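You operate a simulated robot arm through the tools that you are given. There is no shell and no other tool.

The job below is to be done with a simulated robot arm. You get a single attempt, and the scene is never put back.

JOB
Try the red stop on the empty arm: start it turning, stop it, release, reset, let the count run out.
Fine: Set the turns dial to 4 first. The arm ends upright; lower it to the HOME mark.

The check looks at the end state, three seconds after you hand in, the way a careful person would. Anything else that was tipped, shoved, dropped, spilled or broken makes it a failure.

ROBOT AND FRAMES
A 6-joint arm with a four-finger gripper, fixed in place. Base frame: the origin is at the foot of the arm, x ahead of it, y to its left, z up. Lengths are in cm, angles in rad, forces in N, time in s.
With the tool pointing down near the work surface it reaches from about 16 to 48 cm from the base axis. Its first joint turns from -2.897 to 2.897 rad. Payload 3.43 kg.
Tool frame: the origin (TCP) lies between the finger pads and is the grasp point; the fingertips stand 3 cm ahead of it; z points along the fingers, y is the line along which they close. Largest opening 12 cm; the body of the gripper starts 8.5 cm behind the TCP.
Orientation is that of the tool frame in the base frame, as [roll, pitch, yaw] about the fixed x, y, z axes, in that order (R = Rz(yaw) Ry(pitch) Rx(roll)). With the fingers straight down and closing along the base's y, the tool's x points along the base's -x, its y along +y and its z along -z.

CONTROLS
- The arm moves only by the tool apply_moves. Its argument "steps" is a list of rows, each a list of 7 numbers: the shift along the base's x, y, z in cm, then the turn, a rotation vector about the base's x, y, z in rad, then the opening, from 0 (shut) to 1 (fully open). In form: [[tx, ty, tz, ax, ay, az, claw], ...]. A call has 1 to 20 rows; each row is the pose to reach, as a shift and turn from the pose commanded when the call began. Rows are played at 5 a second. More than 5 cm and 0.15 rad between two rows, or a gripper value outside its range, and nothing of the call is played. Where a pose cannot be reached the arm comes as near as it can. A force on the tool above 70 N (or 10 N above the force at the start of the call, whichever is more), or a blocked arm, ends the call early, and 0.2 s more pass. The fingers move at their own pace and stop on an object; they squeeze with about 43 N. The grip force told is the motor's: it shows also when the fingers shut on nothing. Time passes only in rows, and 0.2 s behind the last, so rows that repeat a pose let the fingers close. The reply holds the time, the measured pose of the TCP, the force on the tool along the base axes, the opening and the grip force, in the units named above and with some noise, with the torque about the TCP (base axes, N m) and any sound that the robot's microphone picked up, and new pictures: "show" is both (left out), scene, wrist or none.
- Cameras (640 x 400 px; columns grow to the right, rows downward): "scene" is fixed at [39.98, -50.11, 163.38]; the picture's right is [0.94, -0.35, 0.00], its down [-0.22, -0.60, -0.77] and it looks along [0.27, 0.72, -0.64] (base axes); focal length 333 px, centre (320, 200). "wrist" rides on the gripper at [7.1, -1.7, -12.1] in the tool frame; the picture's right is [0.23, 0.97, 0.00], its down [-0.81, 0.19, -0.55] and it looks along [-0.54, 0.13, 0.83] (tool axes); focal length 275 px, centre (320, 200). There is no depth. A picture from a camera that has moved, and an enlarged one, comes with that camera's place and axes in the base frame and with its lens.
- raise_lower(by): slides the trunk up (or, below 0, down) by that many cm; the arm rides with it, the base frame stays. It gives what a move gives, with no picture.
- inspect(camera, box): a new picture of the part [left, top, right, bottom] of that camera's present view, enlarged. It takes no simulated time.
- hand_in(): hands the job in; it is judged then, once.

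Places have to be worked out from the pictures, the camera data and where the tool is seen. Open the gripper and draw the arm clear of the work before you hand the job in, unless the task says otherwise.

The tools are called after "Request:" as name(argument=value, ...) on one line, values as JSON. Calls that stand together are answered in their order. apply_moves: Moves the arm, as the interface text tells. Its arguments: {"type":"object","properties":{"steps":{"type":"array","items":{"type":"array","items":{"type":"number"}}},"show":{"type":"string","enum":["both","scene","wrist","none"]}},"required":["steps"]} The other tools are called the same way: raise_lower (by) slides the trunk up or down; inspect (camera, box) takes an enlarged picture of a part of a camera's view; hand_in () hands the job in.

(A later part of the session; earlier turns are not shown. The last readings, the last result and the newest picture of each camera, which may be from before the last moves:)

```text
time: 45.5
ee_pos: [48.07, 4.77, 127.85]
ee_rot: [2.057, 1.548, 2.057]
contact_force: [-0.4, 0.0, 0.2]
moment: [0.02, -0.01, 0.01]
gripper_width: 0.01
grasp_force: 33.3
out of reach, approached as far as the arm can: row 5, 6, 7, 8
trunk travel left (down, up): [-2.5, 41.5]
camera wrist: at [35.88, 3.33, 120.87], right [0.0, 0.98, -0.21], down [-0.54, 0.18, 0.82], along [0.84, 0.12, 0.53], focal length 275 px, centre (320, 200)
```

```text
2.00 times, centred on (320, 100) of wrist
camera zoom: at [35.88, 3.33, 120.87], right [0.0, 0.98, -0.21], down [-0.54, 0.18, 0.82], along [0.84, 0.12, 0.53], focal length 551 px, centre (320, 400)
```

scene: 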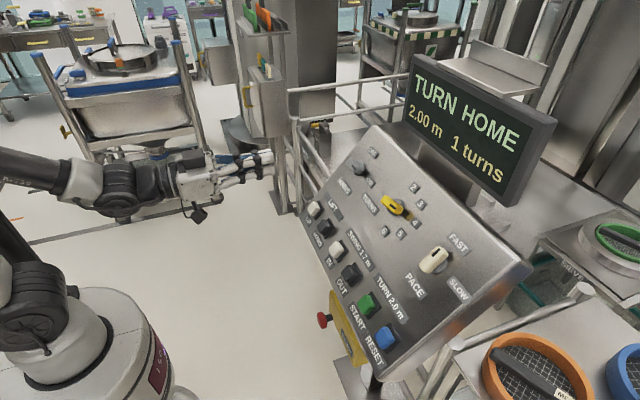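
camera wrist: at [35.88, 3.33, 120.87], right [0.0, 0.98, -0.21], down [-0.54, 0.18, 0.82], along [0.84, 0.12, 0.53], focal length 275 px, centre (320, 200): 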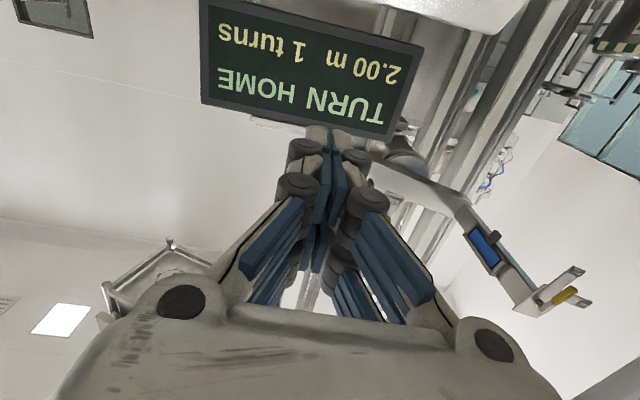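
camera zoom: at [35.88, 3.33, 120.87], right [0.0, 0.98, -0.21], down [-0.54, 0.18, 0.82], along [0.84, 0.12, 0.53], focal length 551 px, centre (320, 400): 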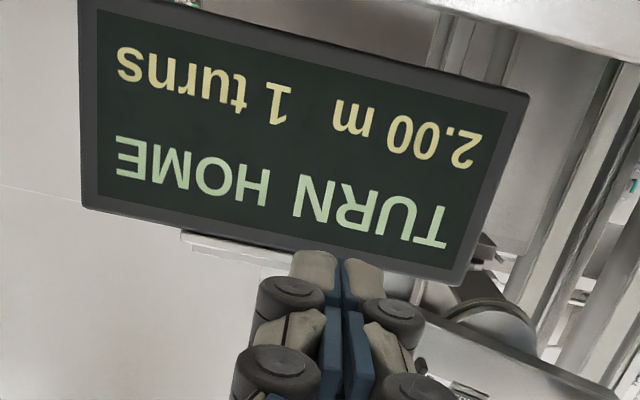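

The machine arm is in the wrist view, behind and left of the display, partway round. I'll yaw left to see the whole mast and arm while the count continues.

Request:
apply_moves(steps=[[0, 1, 0, 0, 0, 0.12, 0], [0, 2, 0, 0, 0, 0.24, 0], [0, 3, 0, 0, 0, 0.36, 0], [0, 4, 0, 0, 0, 0.45, 0], [0, 4, 0, 0, 0, 0.45, 0]])

Request:
inspect(camera="scene", box=[390, 40, 570, 210])

Request:
inspect(camera="wrist", box=[300, 0, 640, 220])

Request:
inspect(camera="wrist", box=[100, 0, 440, 220])

```text
time: 46.7
ee_pos: [48.22, 8.65, 127.99]
ee_rot: [2.067, 1.549, 2.519]
contact_force: [0.2, -0.5, 0.4]
moment: [-0.01, 0.0, 0.03]
gripper_width: 0.02
grasp_force: 33.0
trunk travel left (down, up): [-2.5, 41.5]
camera wrist: at [37.91, 2.07, 120.88], right [-0.43, 0.88, -0.21], down [-0.57, -0.08, 0.82], along [0.7, 0.47, 0.53], focal length 275 px, centre (320, 200)
```

scene: 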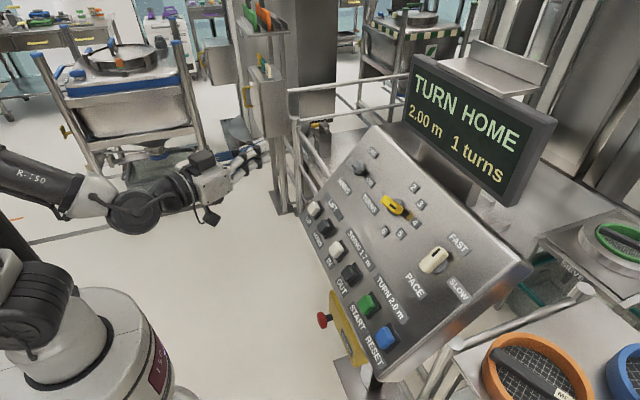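
wrist: 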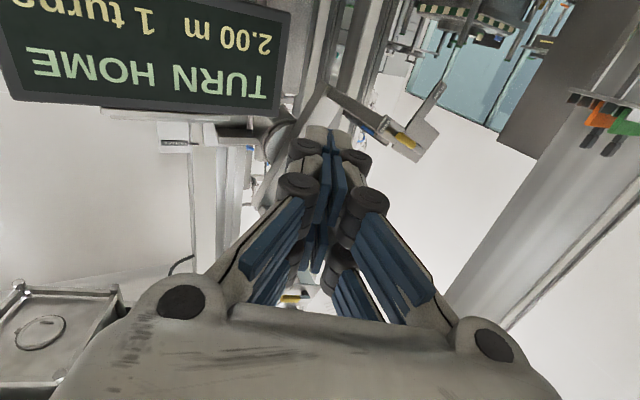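

```text
2.35 times, centred on (480, 125) of scene
camera zoom: at [39.98, -50.11, 163.38], right [0.94, -0.35, 0.0], down [-0.22, -0.6, -0.77], along [0.27, 0.72, -0.64], focal length 783 px, centre (-56, 376)
```

zoom: 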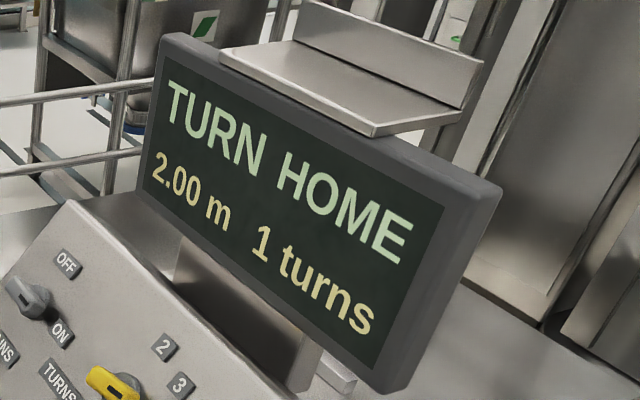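

```text
1.82 times, centred on (470, 110) of wrist
camera zoom: at [37.91, 2.07, 120.88], right [-0.43, 0.88, -0.21], down [-0.57, -0.08, 0.82], along [0.7, 0.47, 0.53], focal length 500 px, centre (47, 364)
```

zoom: 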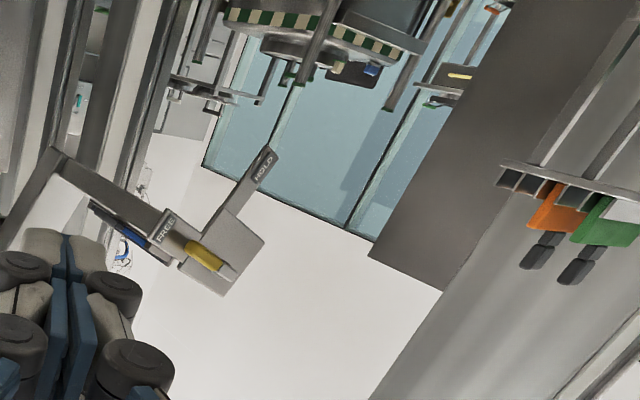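

```text
1.82 times, centred on (270, 110) of wrist
camera zoom: at [37.91, 2.07, 120.88], right [-0.43, 0.88, -0.21], down [-0.57, -0.08, 0.82], along [0.7, 0.47, 0.53], focal length 500 px, centre (411, 364)
```

zoom: 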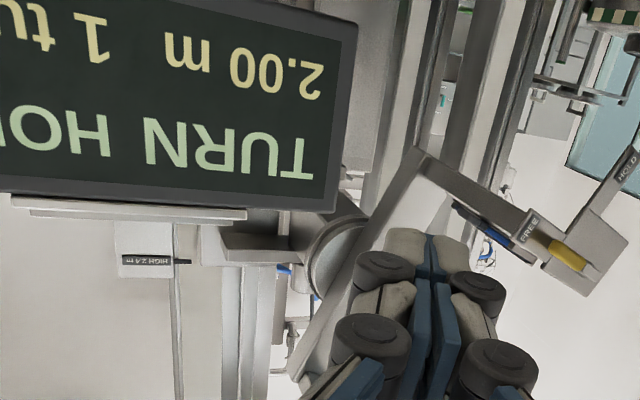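

A mark on the mast reads HIGH 2.4 m, so the HOME mark is probably on the same mast lower down, hidden behind the display. I'll raise the trunk to look over the display while the turns continue.

Request:
raise_lower(by=36)

Request:
inspect(camera="scene", box=[390, 40, 570, 210])

Request:
inspect(camera="wrist", box=[0, 0, 640, 400])

Request:
inspect(camera="wrist", box=[0, 0, 340, 220])

```text
time: 50.2
ee_pos: [48.23, 8.6, 163.82]
ee_rot: [2.071, 1.548, 2.519]
contact_force: [-0.1, -0.3, -0.1]
moment: [0.01, 0.0, -0.01]
gripper_width: 0.0
grasp_force: 33.5
trunk travel left (down, up): [-38.5, 5.5]
```

```text
2.35 times, centred on (480, 125) of scene
camera zoom: at [39.98, -50.11, 163.38], right [0.94, -0.35, 0.0], down [-0.22, -0.6, -0.77], along [0.27, 0.72, -0.64], focal length 783 px, centre (-56, 376)
```

zoom: 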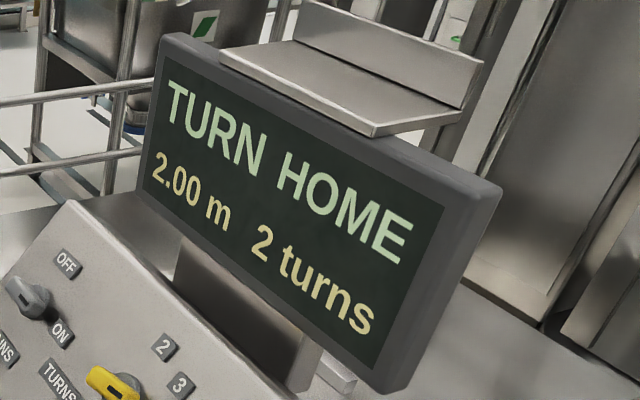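

```text
1.00 times, centred on (320, 200) of wrist (not enlarged: the box is as wide or as high as the picture)
camera zoom: at [37.91, 2.07, 156.88], right [-0.43, 0.88, -0.21], down [-0.57, -0.08, 0.82], along [0.7, 0.47, 0.53], focal length 275 px, centre (320, 200)
```

zoom: 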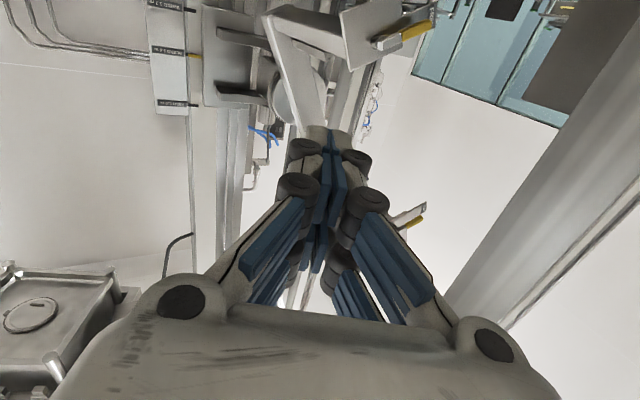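

```text
1.82 times, centred on (170, 110) of wrist
camera zoom: at [37.91, 2.07, 156.88], right [-0.43, 0.88, -0.21], down [-0.57, -0.08, 0.82], along [0.7, 0.47, 0.53], focal length 500 px, centre (593, 364)
```

zoom: 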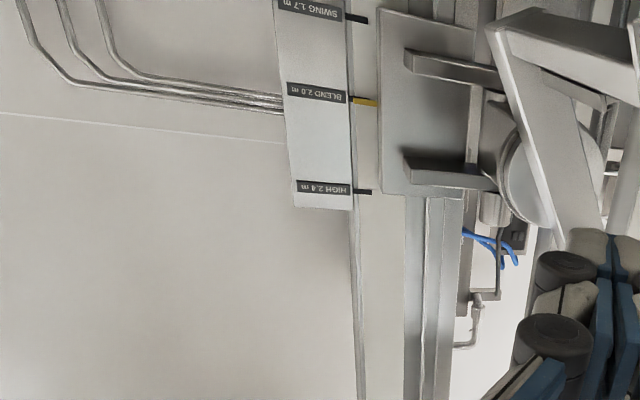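

2 turns are counted, and the mast scale shows SWING 1.7 m, BLEND 2.0 m with a yellow pointer against it, and HIGH 2.4 m. I'll pitch the camera down along the scale to find the HOME entry.

Request:
apply_moves(steps=[[0, 0, 0, -0.061, 0.126, 0, 0], [0, 0, 0, -0.122, 0.252, 0, 0], [0, 0, 0, -0.183, 0.378, 0, 0], [0, 0, 0, -0.239, 0.495, 0, 0], [0, 0, 0, -0.239, 0.495, 0, 0]])

Request:
inspect(camera="wrist", box=[80, 0, 300, 200])

Request:
inspect(camera="wrist", box=[120, 60, 240, 140])

Request:
inspect(camera="scene", box=[390, 40, 570, 210])

```text
time: 51.4
ee_pos: [48.21, 8.67, 163.87]
ee_rot: [3.11, 1.01, -2.73]
contact_force: [0.0, -0.4, -0.1]
moment: [0.03, 0.01, -0.01]
gripper_width: 0.0
grasp_force: 33.0
trunk travel left (down, up): [-38.5, 5.5]
camera wrist: at [36.16, 1.25, 164.29], right [-0.53, 0.83, -0.18], down [-0.11, 0.14, 0.98], along [0.84, 0.54, 0.02], focal length 275 px, centre (320, 200)
```

scene: 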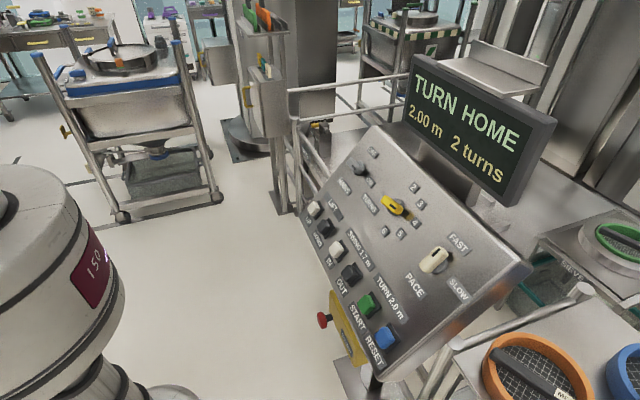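
wrist: 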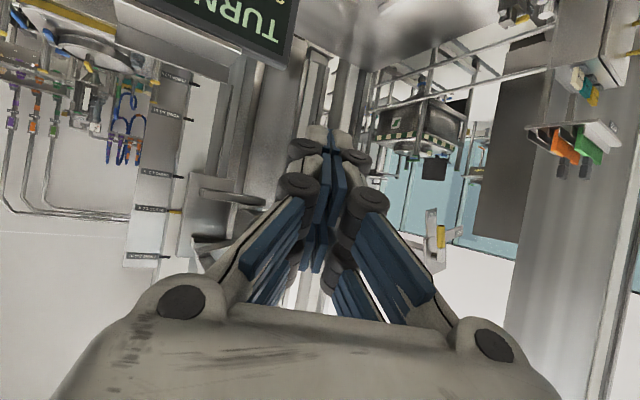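

```text
2.00 times, centred on (190, 100) of wrist
camera zoom: at [36.16, 1.25, 164.29], right [-0.53, 0.83, -0.18], down [-0.11, 0.14, 0.98], along [0.84, 0.54, 0.02], focal length 551 px, centre (580, 400)
```

zoom: 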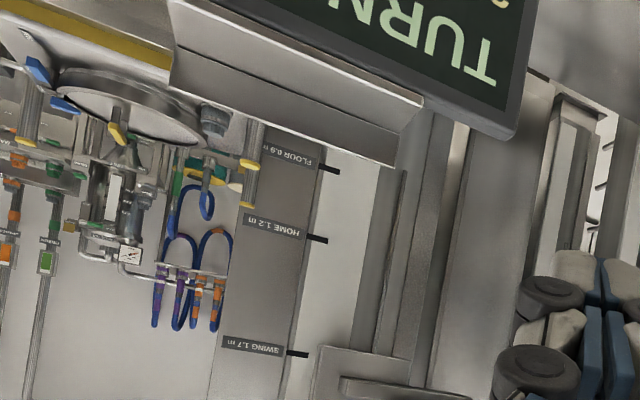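

```text
5.00 times, centred on (180, 100) of wrist
camera zoom: at [36.16, 1.25, 164.29], right [-0.53, 0.83, -0.18], down [-0.11, 0.14, 0.98], along [0.84, 0.54, 0.02], focal length 1376 px, centre (1020, 700)
```

zoom: 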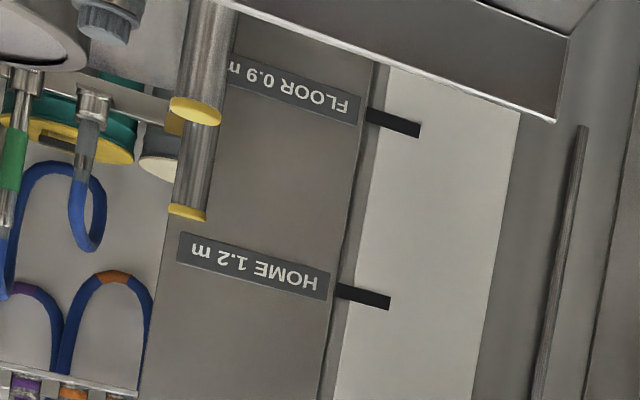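

```text
2.35 times, centred on (480, 125) of scene
camera zoom: at [39.98, -50.11, 163.38], right [0.94, -0.35, 0.0], down [-0.22, -0.6, -0.77], along [0.27, 0.72, -0.64], focal length 783 px, centre (-56, 376)
```

zoom: 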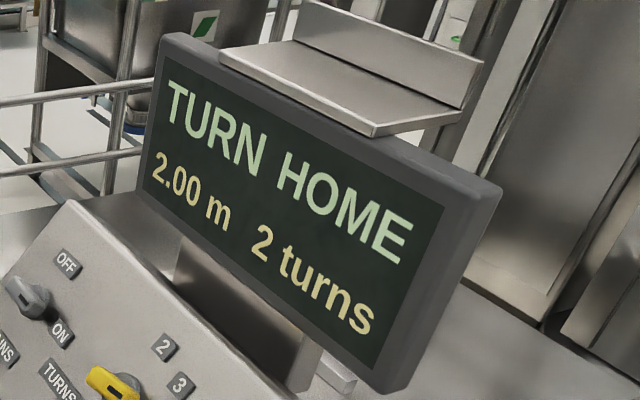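

Found it: the mast scale reads FLOOR 0.9, HOME 1.2, SWING 1.7, BLEND 2.0 and HIGH 2.4 m, so the arm must go down to 1.20 m. I'll turn the tool back to the panel-pressing attitude and lower the trunk again while the last turns finish.

Request:
apply_moves(steps=[[0, -1, 0, -0.008, 0.035, -0.1125, 0], [0, -2, 0, -0.016, 0.07, -0.225, 0], [0, -3, 0, -0.024, 0.105, -0.3375, 0], [0, -4, 0, -0.0315, 0.14, -0.45, 0]], show="scene")

Request:
raise_lower(by=-36)

Request:
inspect(camera="scene", box=[390, 40, 570, 210])

```text
time: 52.4
ee_pos: [48.63, 4.31, 162.2]
ee_rot: [2.87, 0.884, 2.977]
contact_force: [0.0, -1.2, -0.4]
moment: [0.04, 0.03, 0.02]
gripper_width: 0.01
grasp_force: 33.2
out of reach, approached as far as the arm can: row 3, 4
trunk travel left (down, up): [-38.5, 5.5]
```

scene: 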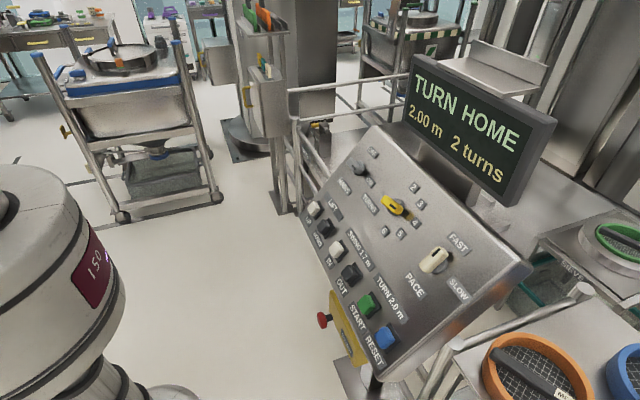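

```text
time: 55.9
ee_pos: [48.46, 4.39, 126.15]
ee_rot: [2.871, 0.887, 2.977]
contact_force: [0.6, 0.4, 0.2]
moment: [0.0, 0.01, -0.06]
gripper_width: 0.01
grasp_force: 33.5
trunk travel left (down, up): [-2.5, 41.5]
```

```text
2.35 times, centred on (480, 125) of scene
camera zoom: at [39.98, -50.11, 163.38], right [0.94, -0.35, 0.0], down [-0.22, -0.6, -0.77], along [0.27, 0.72, -0.64], focal length 783 px, centre (-56, 376)
```

zoom: 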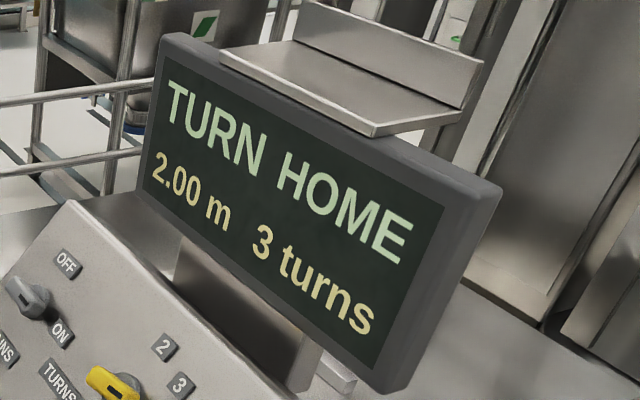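

3 turns are counted. The last tool rotation was limited by reach, so I'll go back down towards the DOWN stand-off and check the attitude again there.

Request:
apply_moves(steps=[[1.7, 1.7, -3.7, 0, 0, 0, 0], [3.4, 3.4, -7.4, 0, 0, 0, 0], [5.1, 5.1, -11.1, 0, 0, 0, 0], [6.9, 6.8, -14.8, 0, 0, 0, 0], [8.6, 8.5, -18.6, 0, 0, 0, 0], [10.3, 10.2, -22.3, 0, 0, 0, 0], [12.1, 11.9, -26, 0, 0, 0, 0], [12.1, 11.9, -26, 0, 0, 0, 0]])

Request:
inspect(camera="scene", box=[390, 40, 570, 210])

Request:
inspect(camera="scene", box=[240, 170, 380, 270])

```text
time: 57.7
ee_pos: [60.77, 17.46, 101.02]
ee_rot: [2.89, 0.886, 2.986]
contact_force: [0.1, -0.9, -0.3]
moment: [-0.02, -0.01, -0.01]
gripper_width: 0.01
grasp_force: 33.5
out of reach, approached as far as the arm can: row 1, 2, 3, 6, 7, 8
trunk travel left (down, up): [-2.5, 41.5]
camera wrist: at [47.1, 15.02, 102.66], right [-0.18, 0.98, -0.02], down [0.07, 0.04, 1.0], along [0.98, 0.18, -0.08], focal length 275 px, centre (320, 200)
```

scene: 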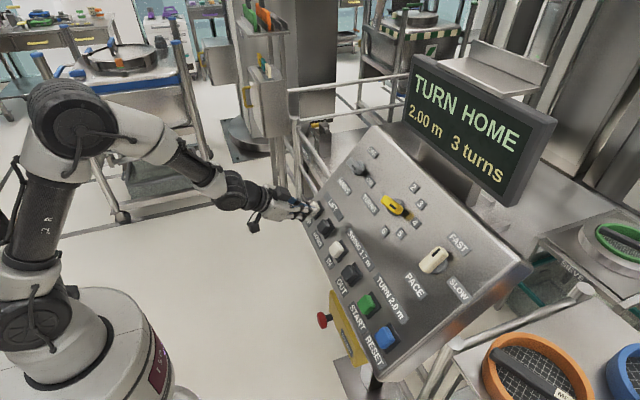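
wrist: 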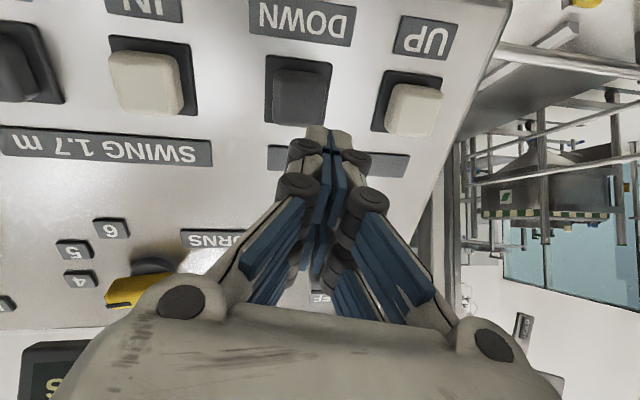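

```text
2.35 times, centred on (480, 125) of scene
camera zoom: at [39.98, -50.11, 163.38], right [0.94, -0.35, 0.0], down [-0.22, -0.6, -0.77], along [0.27, 0.72, -0.64], focal length 783 px, centre (-56, 376)
```

zoom: 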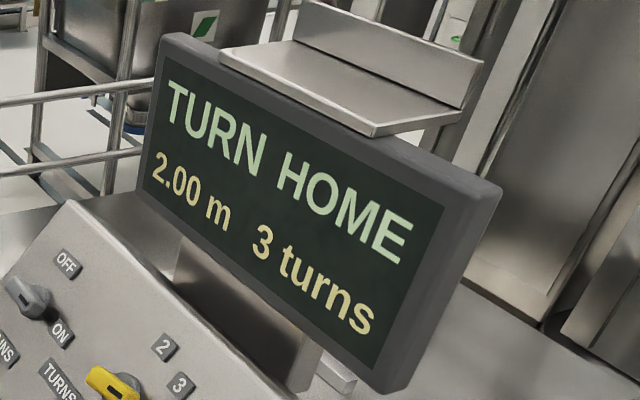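

```text
4.00 times, centred on (310, 220) of scene
camera zoom: at [39.98, -50.11, 163.38], right [0.94, -0.35, 0.0], down [-0.22, -0.6, -0.77], along [0.27, 0.72, -0.64], focal length 1331 px, centre (360, 120)
```

zoom: 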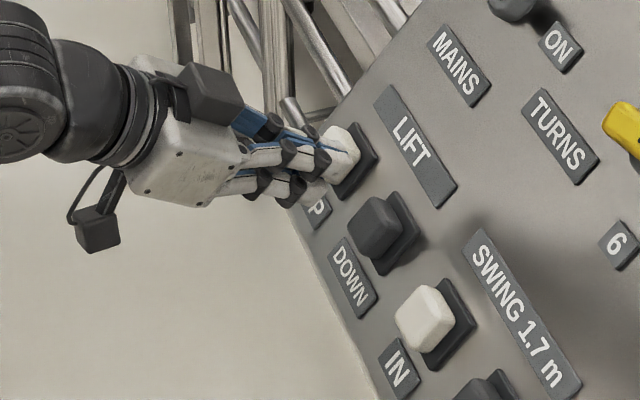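

The tool is a little rolled (about 0.25 rad) and right of centre, and the count is at 3. I'll correct the attitude and shift back square in front of DOWN.

Request:
apply_moves(steps=[[-1.0, -0.5, -0.3, -0.054, 0, -0.013, 0], [-1.9, -1.0, -0.6, -0.107, 0, -0.025, 0], [-1.9, -1.0, -0.6, -0.161, 0, -0.038, 0], [-1.9, -1.0, -0.6, -0.161, 0, -0.038, 0]])

Request:
inspect(camera="scene", box=[390, 40, 570, 210])

Request:
inspect(camera="scene", box=[240, 170, 380, 270])

```text
time: 58.7
ee_pos: [59.01, 16.26, 100.36]
ee_rot: [3.129, 0.901, 3.138]
contact_force: [1.2, 0.8, 0.1]
moment: [0.01, -0.01, 0.01]
gripper_width: 0.0
grasp_force: 33.8
trunk travel left (down, up): [-2.5, 41.5]
camera wrist: at [45.1, 14.48, 102.26], right [-0.15, 0.97, -0.17], down [0.07, 0.19, 0.98], along [0.99, 0.14, -0.1], focal length 275 px, centre (320, 200)
```

scene: 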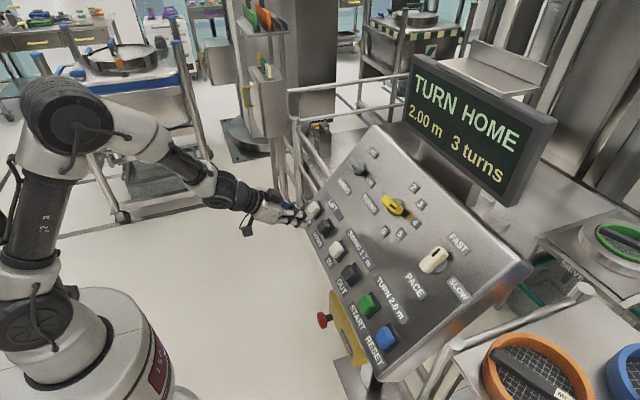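
wrist: 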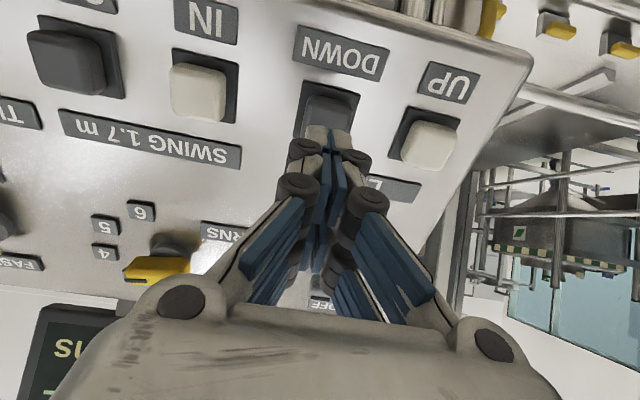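

```text
2.35 times, centred on (480, 125) of scene
camera zoom: at [39.98, -50.11, 163.38], right [0.94, -0.35, 0.0], down [-0.22, -0.6, -0.77], along [0.27, 0.72, -0.64], focal length 783 px, centre (-56, 376)
```

zoom: 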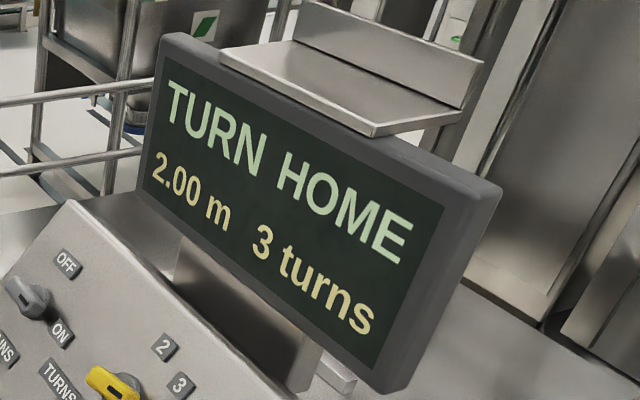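

```text
4.00 times, centred on (310, 220) of scene
camera zoom: at [39.98, -50.11, 163.38], right [0.94, -0.35, 0.0], down [-0.22, -0.6, -0.77], along [0.27, 0.72, -0.64], focal length 1331 px, centre (360, 120)
```

zoom: 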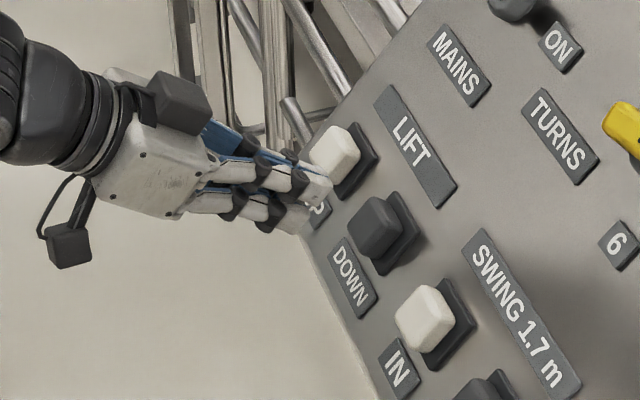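

The fingers are square to the panel again and about 6 cm off. I'll enlarge the DOWN button to centre on it while the fourth turn finishes.

Request:
inspect(camera="wrist", box=[240, 20, 480, 190])

Request:
apply_moves(steps=[[0, 0, 0, 0, 0, 0, 0], [0, 0, 0, 0, 0, 0, 0], [0, 0, 0, 0, 0, 0, 0], [0, 0, 0, 0, 0, 0, 0], [0, 0, 0, 0, 0, 0, 0], [0, 0, 0, 0, 0, 0, 0], [0, 0, 0, 0, 0, 0, 0], [0, 0, 0, 0, 0, 0, 0], [0, 0, 0, 0, 0, 0, 0], [0, 0, 0, 0, 0, 0, 0]], show="scene")

Request:
inspect(camera="scene", box=[390, 40, 570, 210])

```text
2.35 times, centred on (360, 105) of wrist
camera zoom: at [45.1, 14.48, 102.26], right [-0.15, 0.97, -0.17], down [0.07, 0.19, 0.98], along [0.99, 0.14, -0.1], focal length 648 px, centre (226, 424)
```

zoom: 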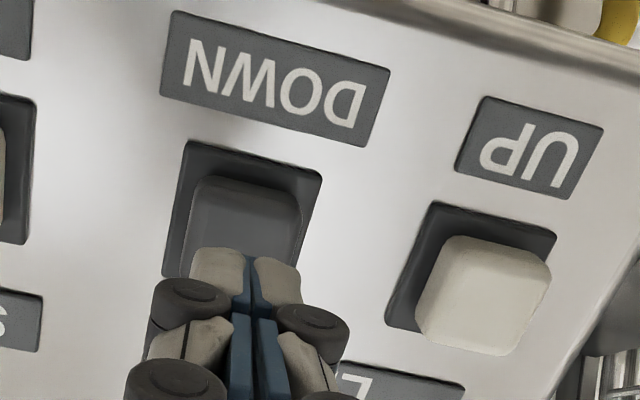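

```text
time: 60.9
ee_pos: [58.92, 16.22, 100.27]
ee_rot: [3.129, 0.9, 3.141]
contact_force: [-0.7, -0.2, 0.1]
moment: [-0.02, -0.02, 0.02]
gripper_width: 0.04
grasp_force: 33.1
trunk travel left (down, up): [-2.5, 41.5]
```

scene: 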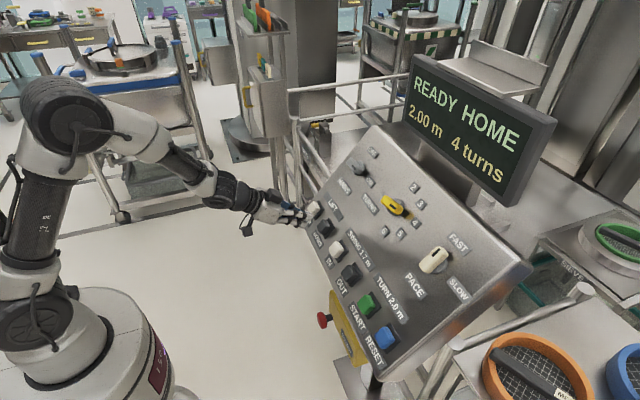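

```text
2.35 times, centred on (480, 125) of scene
camera zoom: at [39.98, -50.11, 163.38], right [0.94, -0.35, 0.0], down [-0.22, -0.6, -0.77], along [0.27, 0.72, -0.64], focal length 783 px, centre (-56, 376)
```

zoom: 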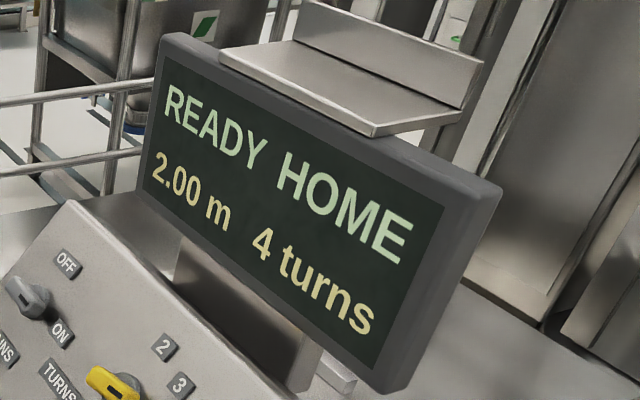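

The count ran out: READY, 4 turns, 2.00 m. Next is a short trial press of DOWN, to learn whether it runs only while held and how fast it lowers.

Request:
apply_moves(steps=[[1.92, 0.25, -1.61, 0, 0, 0, 0], [3.83, 0.25, -3.2, 0, 0, 0, 0], [4.6, 0.25, -3.86, 0, 0, 0, 0], [5.06, 0.25, -4.24, 0, 0, 0, 0], [5.36, 0.25, -4.5, 0, 0, 0, 0], [4.3, 0.25, -3.6, 0, 0, 0, 0], [3.83, 0.25, -3.2, 0, 0, 0, 0]])

Request:
inspect(camera="scene", box=[390, 40, 570, 210])

Request:
inspect(camera="scene", box=[240, 170, 380, 270])

```text
time: 62.5
ee_pos: [62.71, 16.34, 97.16]
ee_rot: [3.13, 0.9, 3.14]
contact_force: [0.3, 0.2, -0.3]
moment: [-0.01, 0.04, 0.0]
gripper_width: 0.01
grasp_force: 32.9
trunk travel left (down, up): [-2.5, 41.5]
heard: click
camera wrist: at [48.81, 14.59, 99.13], right [-0.15, 0.97, -0.17], down [0.07, 0.18, 0.98], along [0.99, 0.14, -0.1], focal length 275 px, centre (320, 200)
```

scene: 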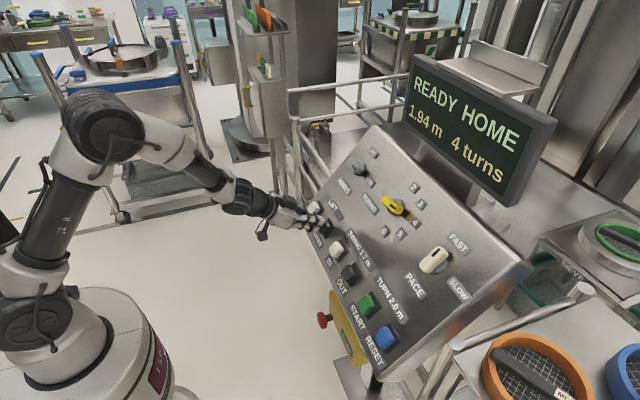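
wrist: 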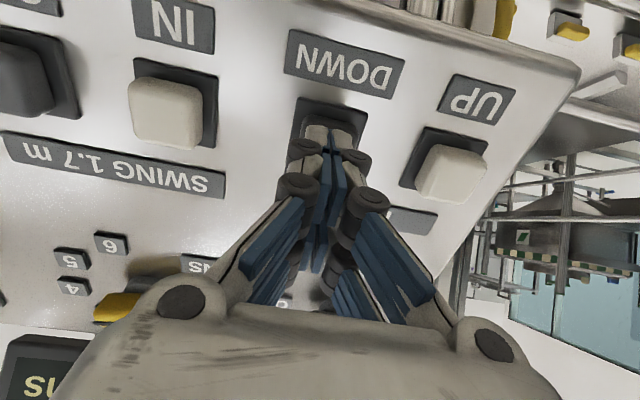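

```text
2.35 times, centred on (480, 125) of scene
camera zoom: at [39.98, -50.11, 163.38], right [0.94, -0.35, 0.0], down [-0.22, -0.6, -0.77], along [0.27, 0.72, -0.64], focal length 783 px, centre (-56, 376)
```

zoom: 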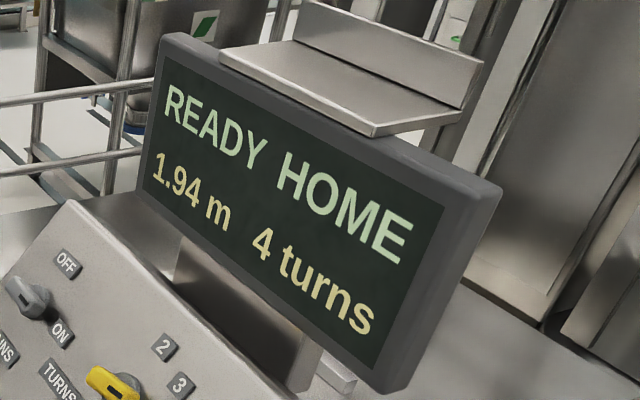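

```text
4.00 times, centred on (310, 220) of scene
camera zoom: at [39.98, -50.11, 163.38], right [0.94, -0.35, 0.0], down [-0.22, -0.6, -0.77], along [0.27, 0.72, -0.64], focal length 1331 px, centre (360, 120)
```

zoom: 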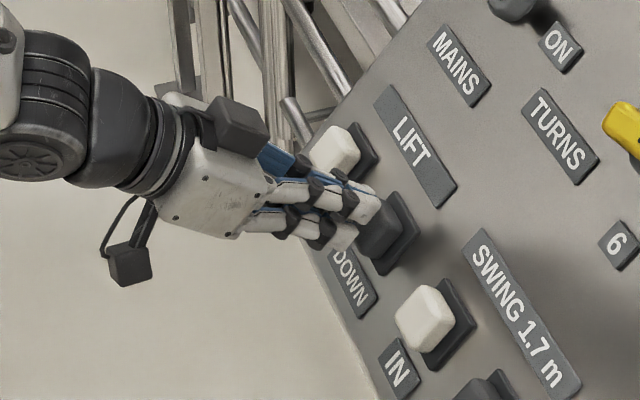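

DOWN runs only while held: the short press took the arm from 2.00 to 1.94 m. I'll check that it has really stopped before holding longer.

Request:
apply_moves(steps=[[0, 0, 0, 0, 0, 0, 0], [0, 0, 0, 0, 0, 0, 0]], show="none")

Request:
inspect(camera="scene", box=[390, 40, 570, 210])

```text
time: 63.1
ee_pos: [62.71, 16.31, 97.21]
ee_rot: [3.129, 0.9, 3.139]
contact_force: [0.3, 0.0, 0.0]
moment: [-0.02, 0.05, 0.0]
gripper_width: 0.01
grasp_force: 33.5
trunk travel left (down, up): [-2.5, 41.5]
```

```text
2.35 times, centred on (480, 125) of scene
camera zoom: at [39.98, -50.11, 163.38], right [0.94, -0.35, 0.0], down [-0.22, -0.6, -0.77], along [0.27, 0.72, -0.64], focal length 783 px, centre (-56, 376)
```

zoom: 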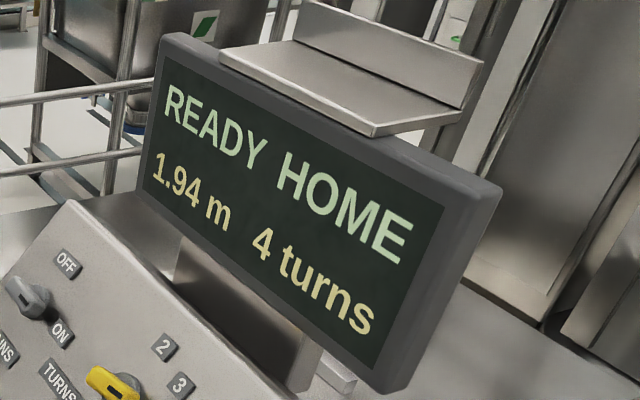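

It holds at 1.94 m. I'll now hold DOWN for about a second and read off the rate.

Request:
apply_moves(steps=[[1.23, 0, -1.03, 0, 0, 0, 0], [1.53, 0, -1.3, 0, 0, 0, 0], [1.53, 0, -1.3, 0, 0, 0, 0], [1.53, 0, -1.3, 0, 0, 0, 0], [1.53, 0, -1.3, 0, 0, 0, 0], [1.53, 0, -1.3, 0, 0, 0, 0], [1.53, 0, -1.3, 0, 0, 0, 0], [0.47, 0, -0.4, 0, 0, 0, 0], [0, 0, 0, 0, 0, 0, 0]], show="scene")

Request:
inspect(camera="scene", box=[390, 40, 570, 210])

```text
time: 65.1
ee_pos: [62.74, 16.43, 97.12]
ee_rot: [3.13, 0.899, 3.138]
contact_force: [0.3, 0.1, -0.1]
moment: [0.0, -0.01, 0.01]
gripper_width: 0.01
grasp_force: 33.7
trunk travel left (down, up): [-2.5, 41.5]
heard: click
```

scene: 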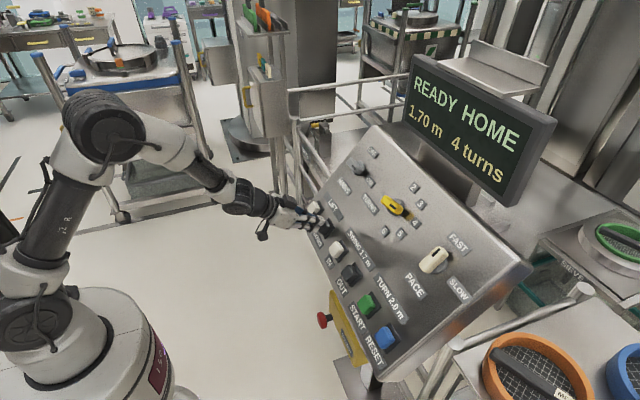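

```text
2.35 times, centred on (480, 125) of scene
camera zoom: at [39.98, -50.11, 163.38], right [0.94, -0.35, 0.0], down [-0.22, -0.6, -0.77], along [0.27, 0.72, -0.64], focal length 783 px, centre (-56, 376)
```

zoom: 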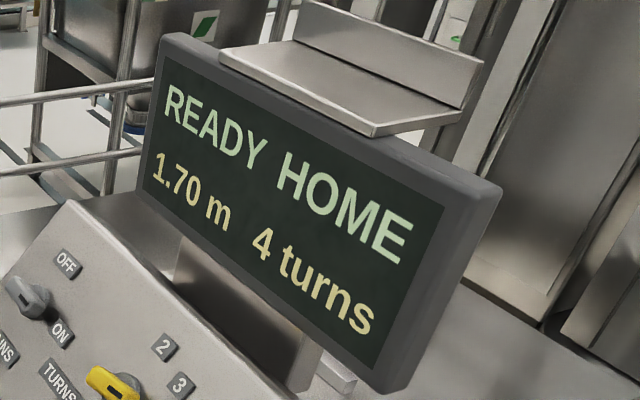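

It went from 1.94 to 1.70 m, about 0.18 m/s. I'll hold for about 1.9 s next, which should stop safely short of 1.20 m.

Request:
apply_moves(steps=[[1.23, 0, -1.03, 0, 0, 0, 0], [1.53, 0, -1.3, 0, 0, 0, 0], [1.53, 0, -1.3, 0, 0, 0, 0], [1.53, 0, -1.3, 0, 0, 0, 0], [1.53, 0, -1.3, 0, 0, 0, 0], [1.53, 0, -1.3, 0, 0, 0, 0], [1.53, 0, -1.3, 0, 0, 0, 0], [1.53, 0, -1.3, 0, 0, 0, 0], [1.53, 0, -1.3, 0, 0, 0, 0], [1.53, 0, -1.3, 0, 0, 0, 0], [0.47, 0, -0.4, 0, 0, 0, 0], [0, 0, 0, 0, 0, 0, 0]], show="scene")

Request:
inspect(camera="scene", box=[390, 40, 570, 210])

```text
time: 67.7
ee_pos: [62.77, 16.31, 97.07]
ee_rot: [3.128, 0.901, 3.14]
contact_force: [0.7, 0.0, 0.7]
moment: [-0.02, 0.02, 0.01]
gripper_width: 0.01
grasp_force: 34.0
trunk travel left (down, up): [-2.5, 41.5]
heard: click
```

scene: 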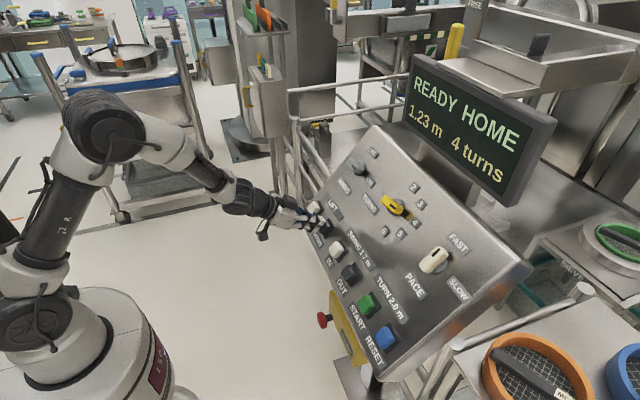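

```text
2.35 times, centred on (480, 125) of scene
camera zoom: at [39.98, -50.11, 163.38], right [0.94, -0.35, 0.0], down [-0.22, -0.6, -0.77], along [0.27, 0.72, -0.64], focal length 783 px, centre (-56, 376)
```

zoom: 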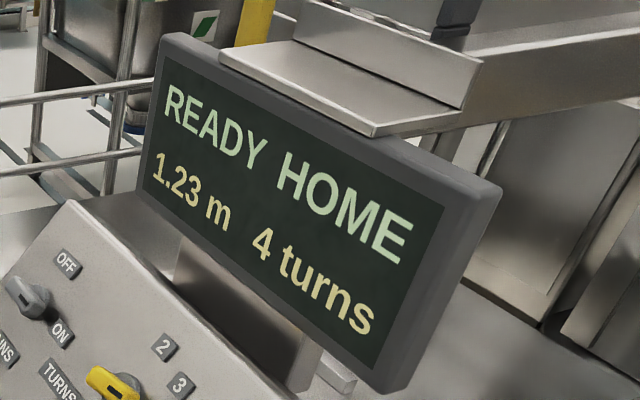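

The arm is down to 1.23 m, quicker this time (about 0.24 m/s), and is now in view behind the display. I need only 3 cm more, so I'll try a very brief, shallower tap.

Request:
apply_moves(steps=[[1.23, 0, -1.03, 0, 0, 0, 0], [0, 0, 0, 0, 0, 0, 0], [0, 0, 0, 0, 0, 0, 0]], show="scene")

Request:
inspect(camera="scene", box=[390, 40, 570, 210])

```text
time: 68.5
ee_pos: [62.85, 16.39, 97.21]
ee_rot: [3.129, 0.901, 3.139]
contact_force: [-0.1, -0.3, 0.6]
moment: [-0.02, 0.02, 0.01]
gripper_width: 0.02
grasp_force: 33.4
trunk travel left (down, up): [-2.5, 41.5]
heard: click
```

scene: 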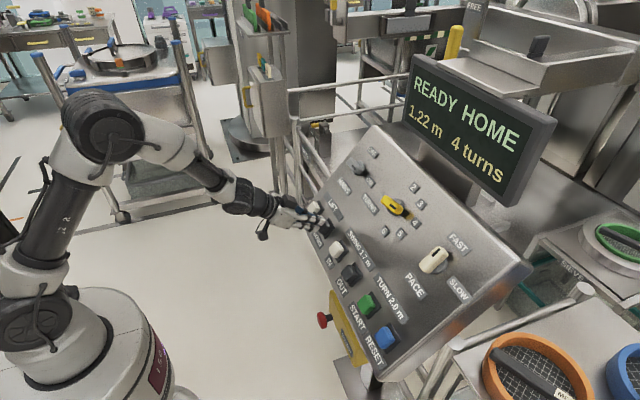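

```text
2.35 times, centred on (480, 125) of scene
camera zoom: at [39.98, -50.11, 163.38], right [0.94, -0.35, 0.0], down [-0.22, -0.6, -0.77], along [0.27, 0.72, -0.64], focal length 783 px, centre (-56, 376)
```

zoom: 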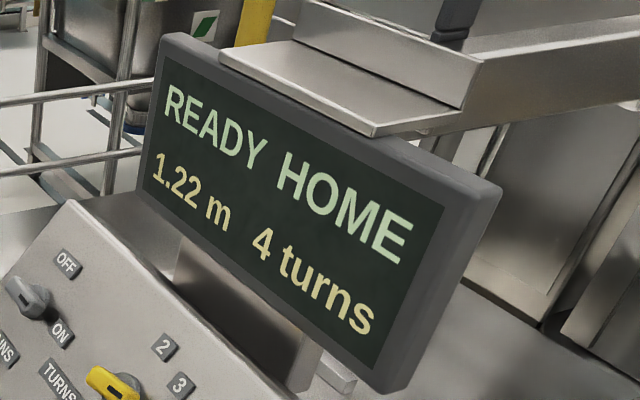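

1.22 m, so this tap moves the arm about 1 cm. I'll repeat the same tap.

Request:
apply_moves(steps=[[1.23, 0, -1.03, 0, 0, 0, 0], [0, 0, 0, 0, 0, 0, 0], [0, 0, 0, 0, 0, 0, 0]], show="none")

Request:
inspect(camera="scene", box=[390, 40, 570, 210])

```text
time: 69.3
ee_pos: [62.91, 16.48, 97.01]
ee_rot: [3.128, 0.9, 3.14]
contact_force: [-1.2, 0.0, 0.2]
moment: [-0.03, 0.01, 0.0]
gripper_width: 0.0
grasp_force: 33.3
trunk travel left (down, up): [-2.5, 41.5]
heard: click
```

```text
2.35 times, centred on (480, 125) of scene
camera zoom: at [39.98, -50.11, 163.38], right [0.94, -0.35, 0.0], down [-0.22, -0.6, -0.77], along [0.27, 0.72, -0.64], focal length 783 px, centre (-56, 376)
```

zoom: 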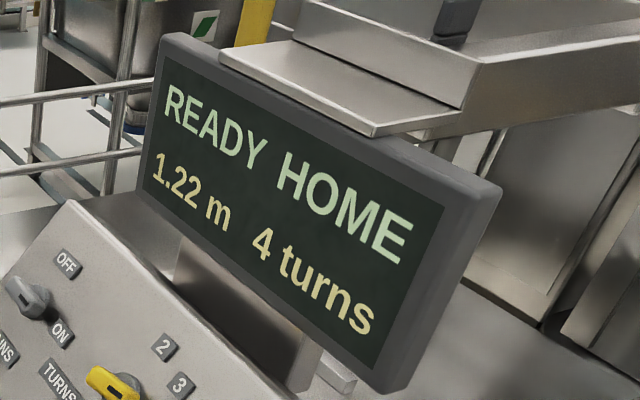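

The display still rounds to 1.22 m, though the arm moved slightly. I'll tap again a touch deeper.

Request:
apply_moves(steps=[[1.3, 0, -1.09, 0, 0, 0, 0], [0, 0, 0, 0, 0, 0, 0], [0, 0, 0, 0, 0, 0, 0]], show="none")

Request:
inspect(camera="scene", box=[390, 40, 570, 210])

```text
time: 70.1
ee_pos: [62.65, 16.32, 96.98]
ee_rot: [3.131, 0.9, 3.141]
contact_force: [0.7, -0.1, 0.0]
moment: [0.01, 0.0, 0.0]
gripper_width: 0.0
grasp_force: 32.7
trunk travel left (down, up): [-2.5, 41.5]
heard: click
```

```text
2.35 times, centred on (480, 125) of scene
camera zoom: at [39.98, -50.11, 163.38], right [0.94, -0.35, 0.0], down [-0.22, -0.6, -0.77], along [0.27, 0.72, -0.64], focal length 783 px, centre (-56, 376)
```

zoom: 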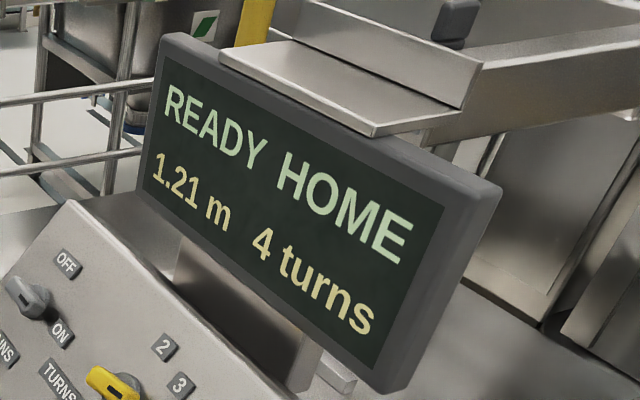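

1.21 m now. One more of the same tap should bring it to the 1.2 m mark.

Request:
apply_moves(steps=[[1.25, 0, -1.05, 0, 0, 0, 0], [0, 0, 0, 0, 0, 0, 0], [0, 0, 0, 0, 0, 0, 0]], show="none")

Request:
inspect(camera="scene", box=[390, 40, 570, 210])

```text
time: 70.9
ee_pos: [62.77, 16.38, 97.11]
ee_rot: [3.129, 0.901, 3.14]
contact_force: [0.3, -0.1, 0.4]
moment: [0.01, 0.0, 0.03]
gripper_width: 0.0
grasp_force: 33.4
trunk travel left (down, up): [-2.5, 41.5]
heard: click
```

```text
2.35 times, centred on (480, 125) of scene
camera zoom: at [39.98, -50.11, 163.38], right [0.94, -0.35, 0.0], down [-0.22, -0.6, -0.77], along [0.27, 0.72, -0.64], focal length 783 px, centre (-56, 376)
```

zoom: 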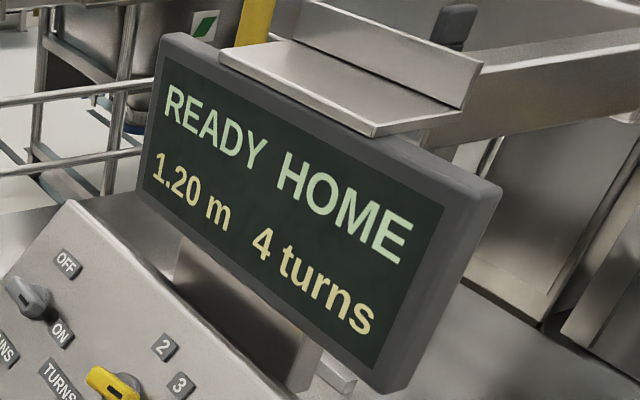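

The display reads READY HOME, 1.20 m, 4 turns. I'll back away from the panel, opening the fingers once clear, and then look at the pointer and the machine arm to confirm.

Request:
apply_moves(steps=[[-2, 0, 1.7, 0, 0, 0, 0], [-5, 0, 4.2, 0, 0, 0, 0], [-8.5, -1.5, 7, 0, 0, 0, 0.2], [-11.5, -3, 10, 0, 0, 0, 0.5], [-14, -5, 13, 0, 0, 0, 0.8], [-15.5, -7.5, 16, 0, 0, 0, 1], [-16, -10, 19, 0, 0, 0, 1], [-16, -10, 19, 0, 0, 0, 1]])

Request:
raise_lower(by=36)

Request:
inspect(camera="wrist", box=[0, 0, 640, 400])

Request:
inspect(camera="scene", box=[0, 0, 640, 400])

```text
time: 72.7
ee_pos: [46.61, 6.67, 116.24]
ee_rot: [3.127, 0.9, 3.138]
contact_force: [0.2, -0.7, -0.1]
moment: [0.01, 0.0, -0.03]
gripper_width: 9.28
grasp_force: 0.1
trunk travel left (down, up): [-2.5, 41.5]
camera wrist: at [32.66, 4.91, 118.1], right [-0.15, 0.97, -0.17], down [0.07, 0.18, 0.98], along [0.99, 0.14, -0.1], focal length 275 px, centre (320, 200)
```

scene: 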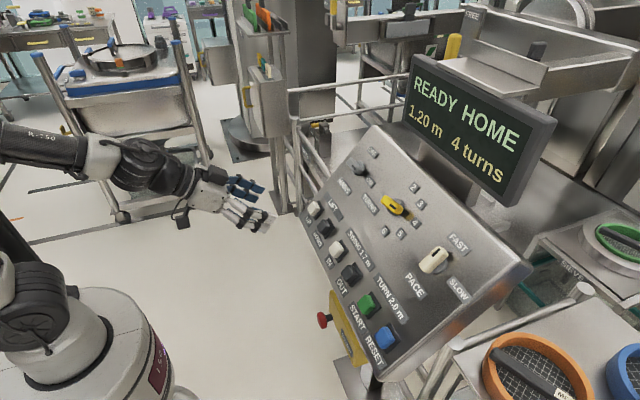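
wrist: 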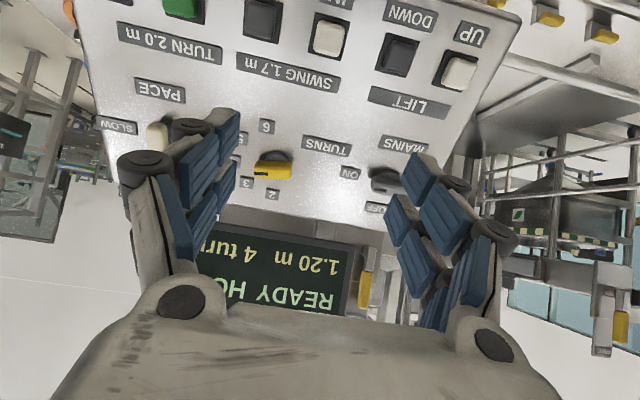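

```text
time: 76.2
ee_pos: [46.67, 6.7, 152.0]
ee_rot: [3.129, 0.9, 3.14]
contact_force: [0.0, 0.0, 0.1]
moment: [-0.02, 0.03, 0.01]
gripper_width: 11.98
grasp_force: 0.1
trunk travel left (down, up): [-38.5, 5.5]
```

```text
1.00 times, centred on (320, 200) of wrist (not enlarged: the box is as wide or as high as the picture)
camera zoom: at [32.69, 4.93, 154.07], right [-0.15, 0.97, -0.17], down [0.07, 0.18, 0.98], along [0.99, 0.14, -0.1], focal length 275 px, centre (320, 200)
```

zoom: 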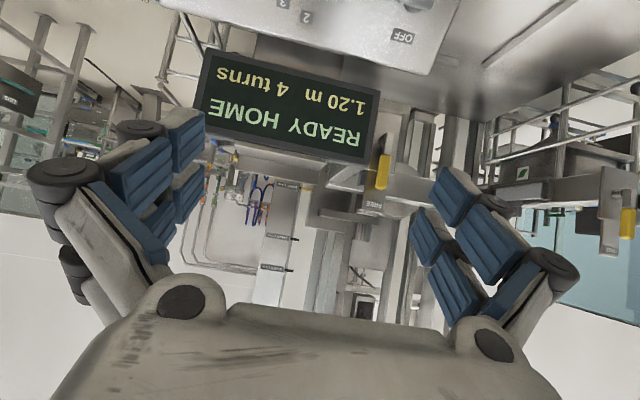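

```text
1.00 times, centred on (320, 200) of scene (not enlarged: the box is as wide or as high as the picture)
camera zoom: at [39.98, -50.11, 163.38], right [0.94, -0.35, 0.0], down [-0.22, -0.6, -0.77], along [0.27, 0.72, -0.64], focal length 333 px, centre (320, 200)
```

zoom: 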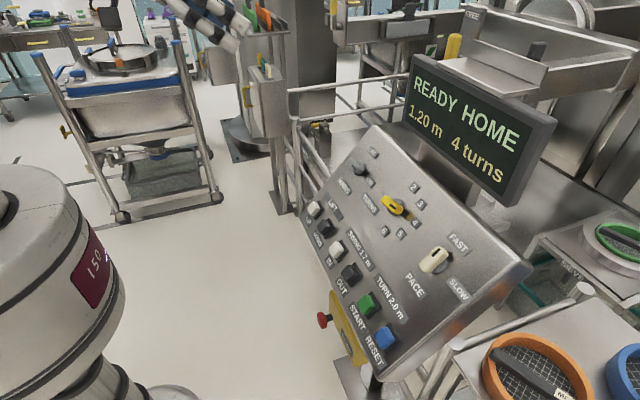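

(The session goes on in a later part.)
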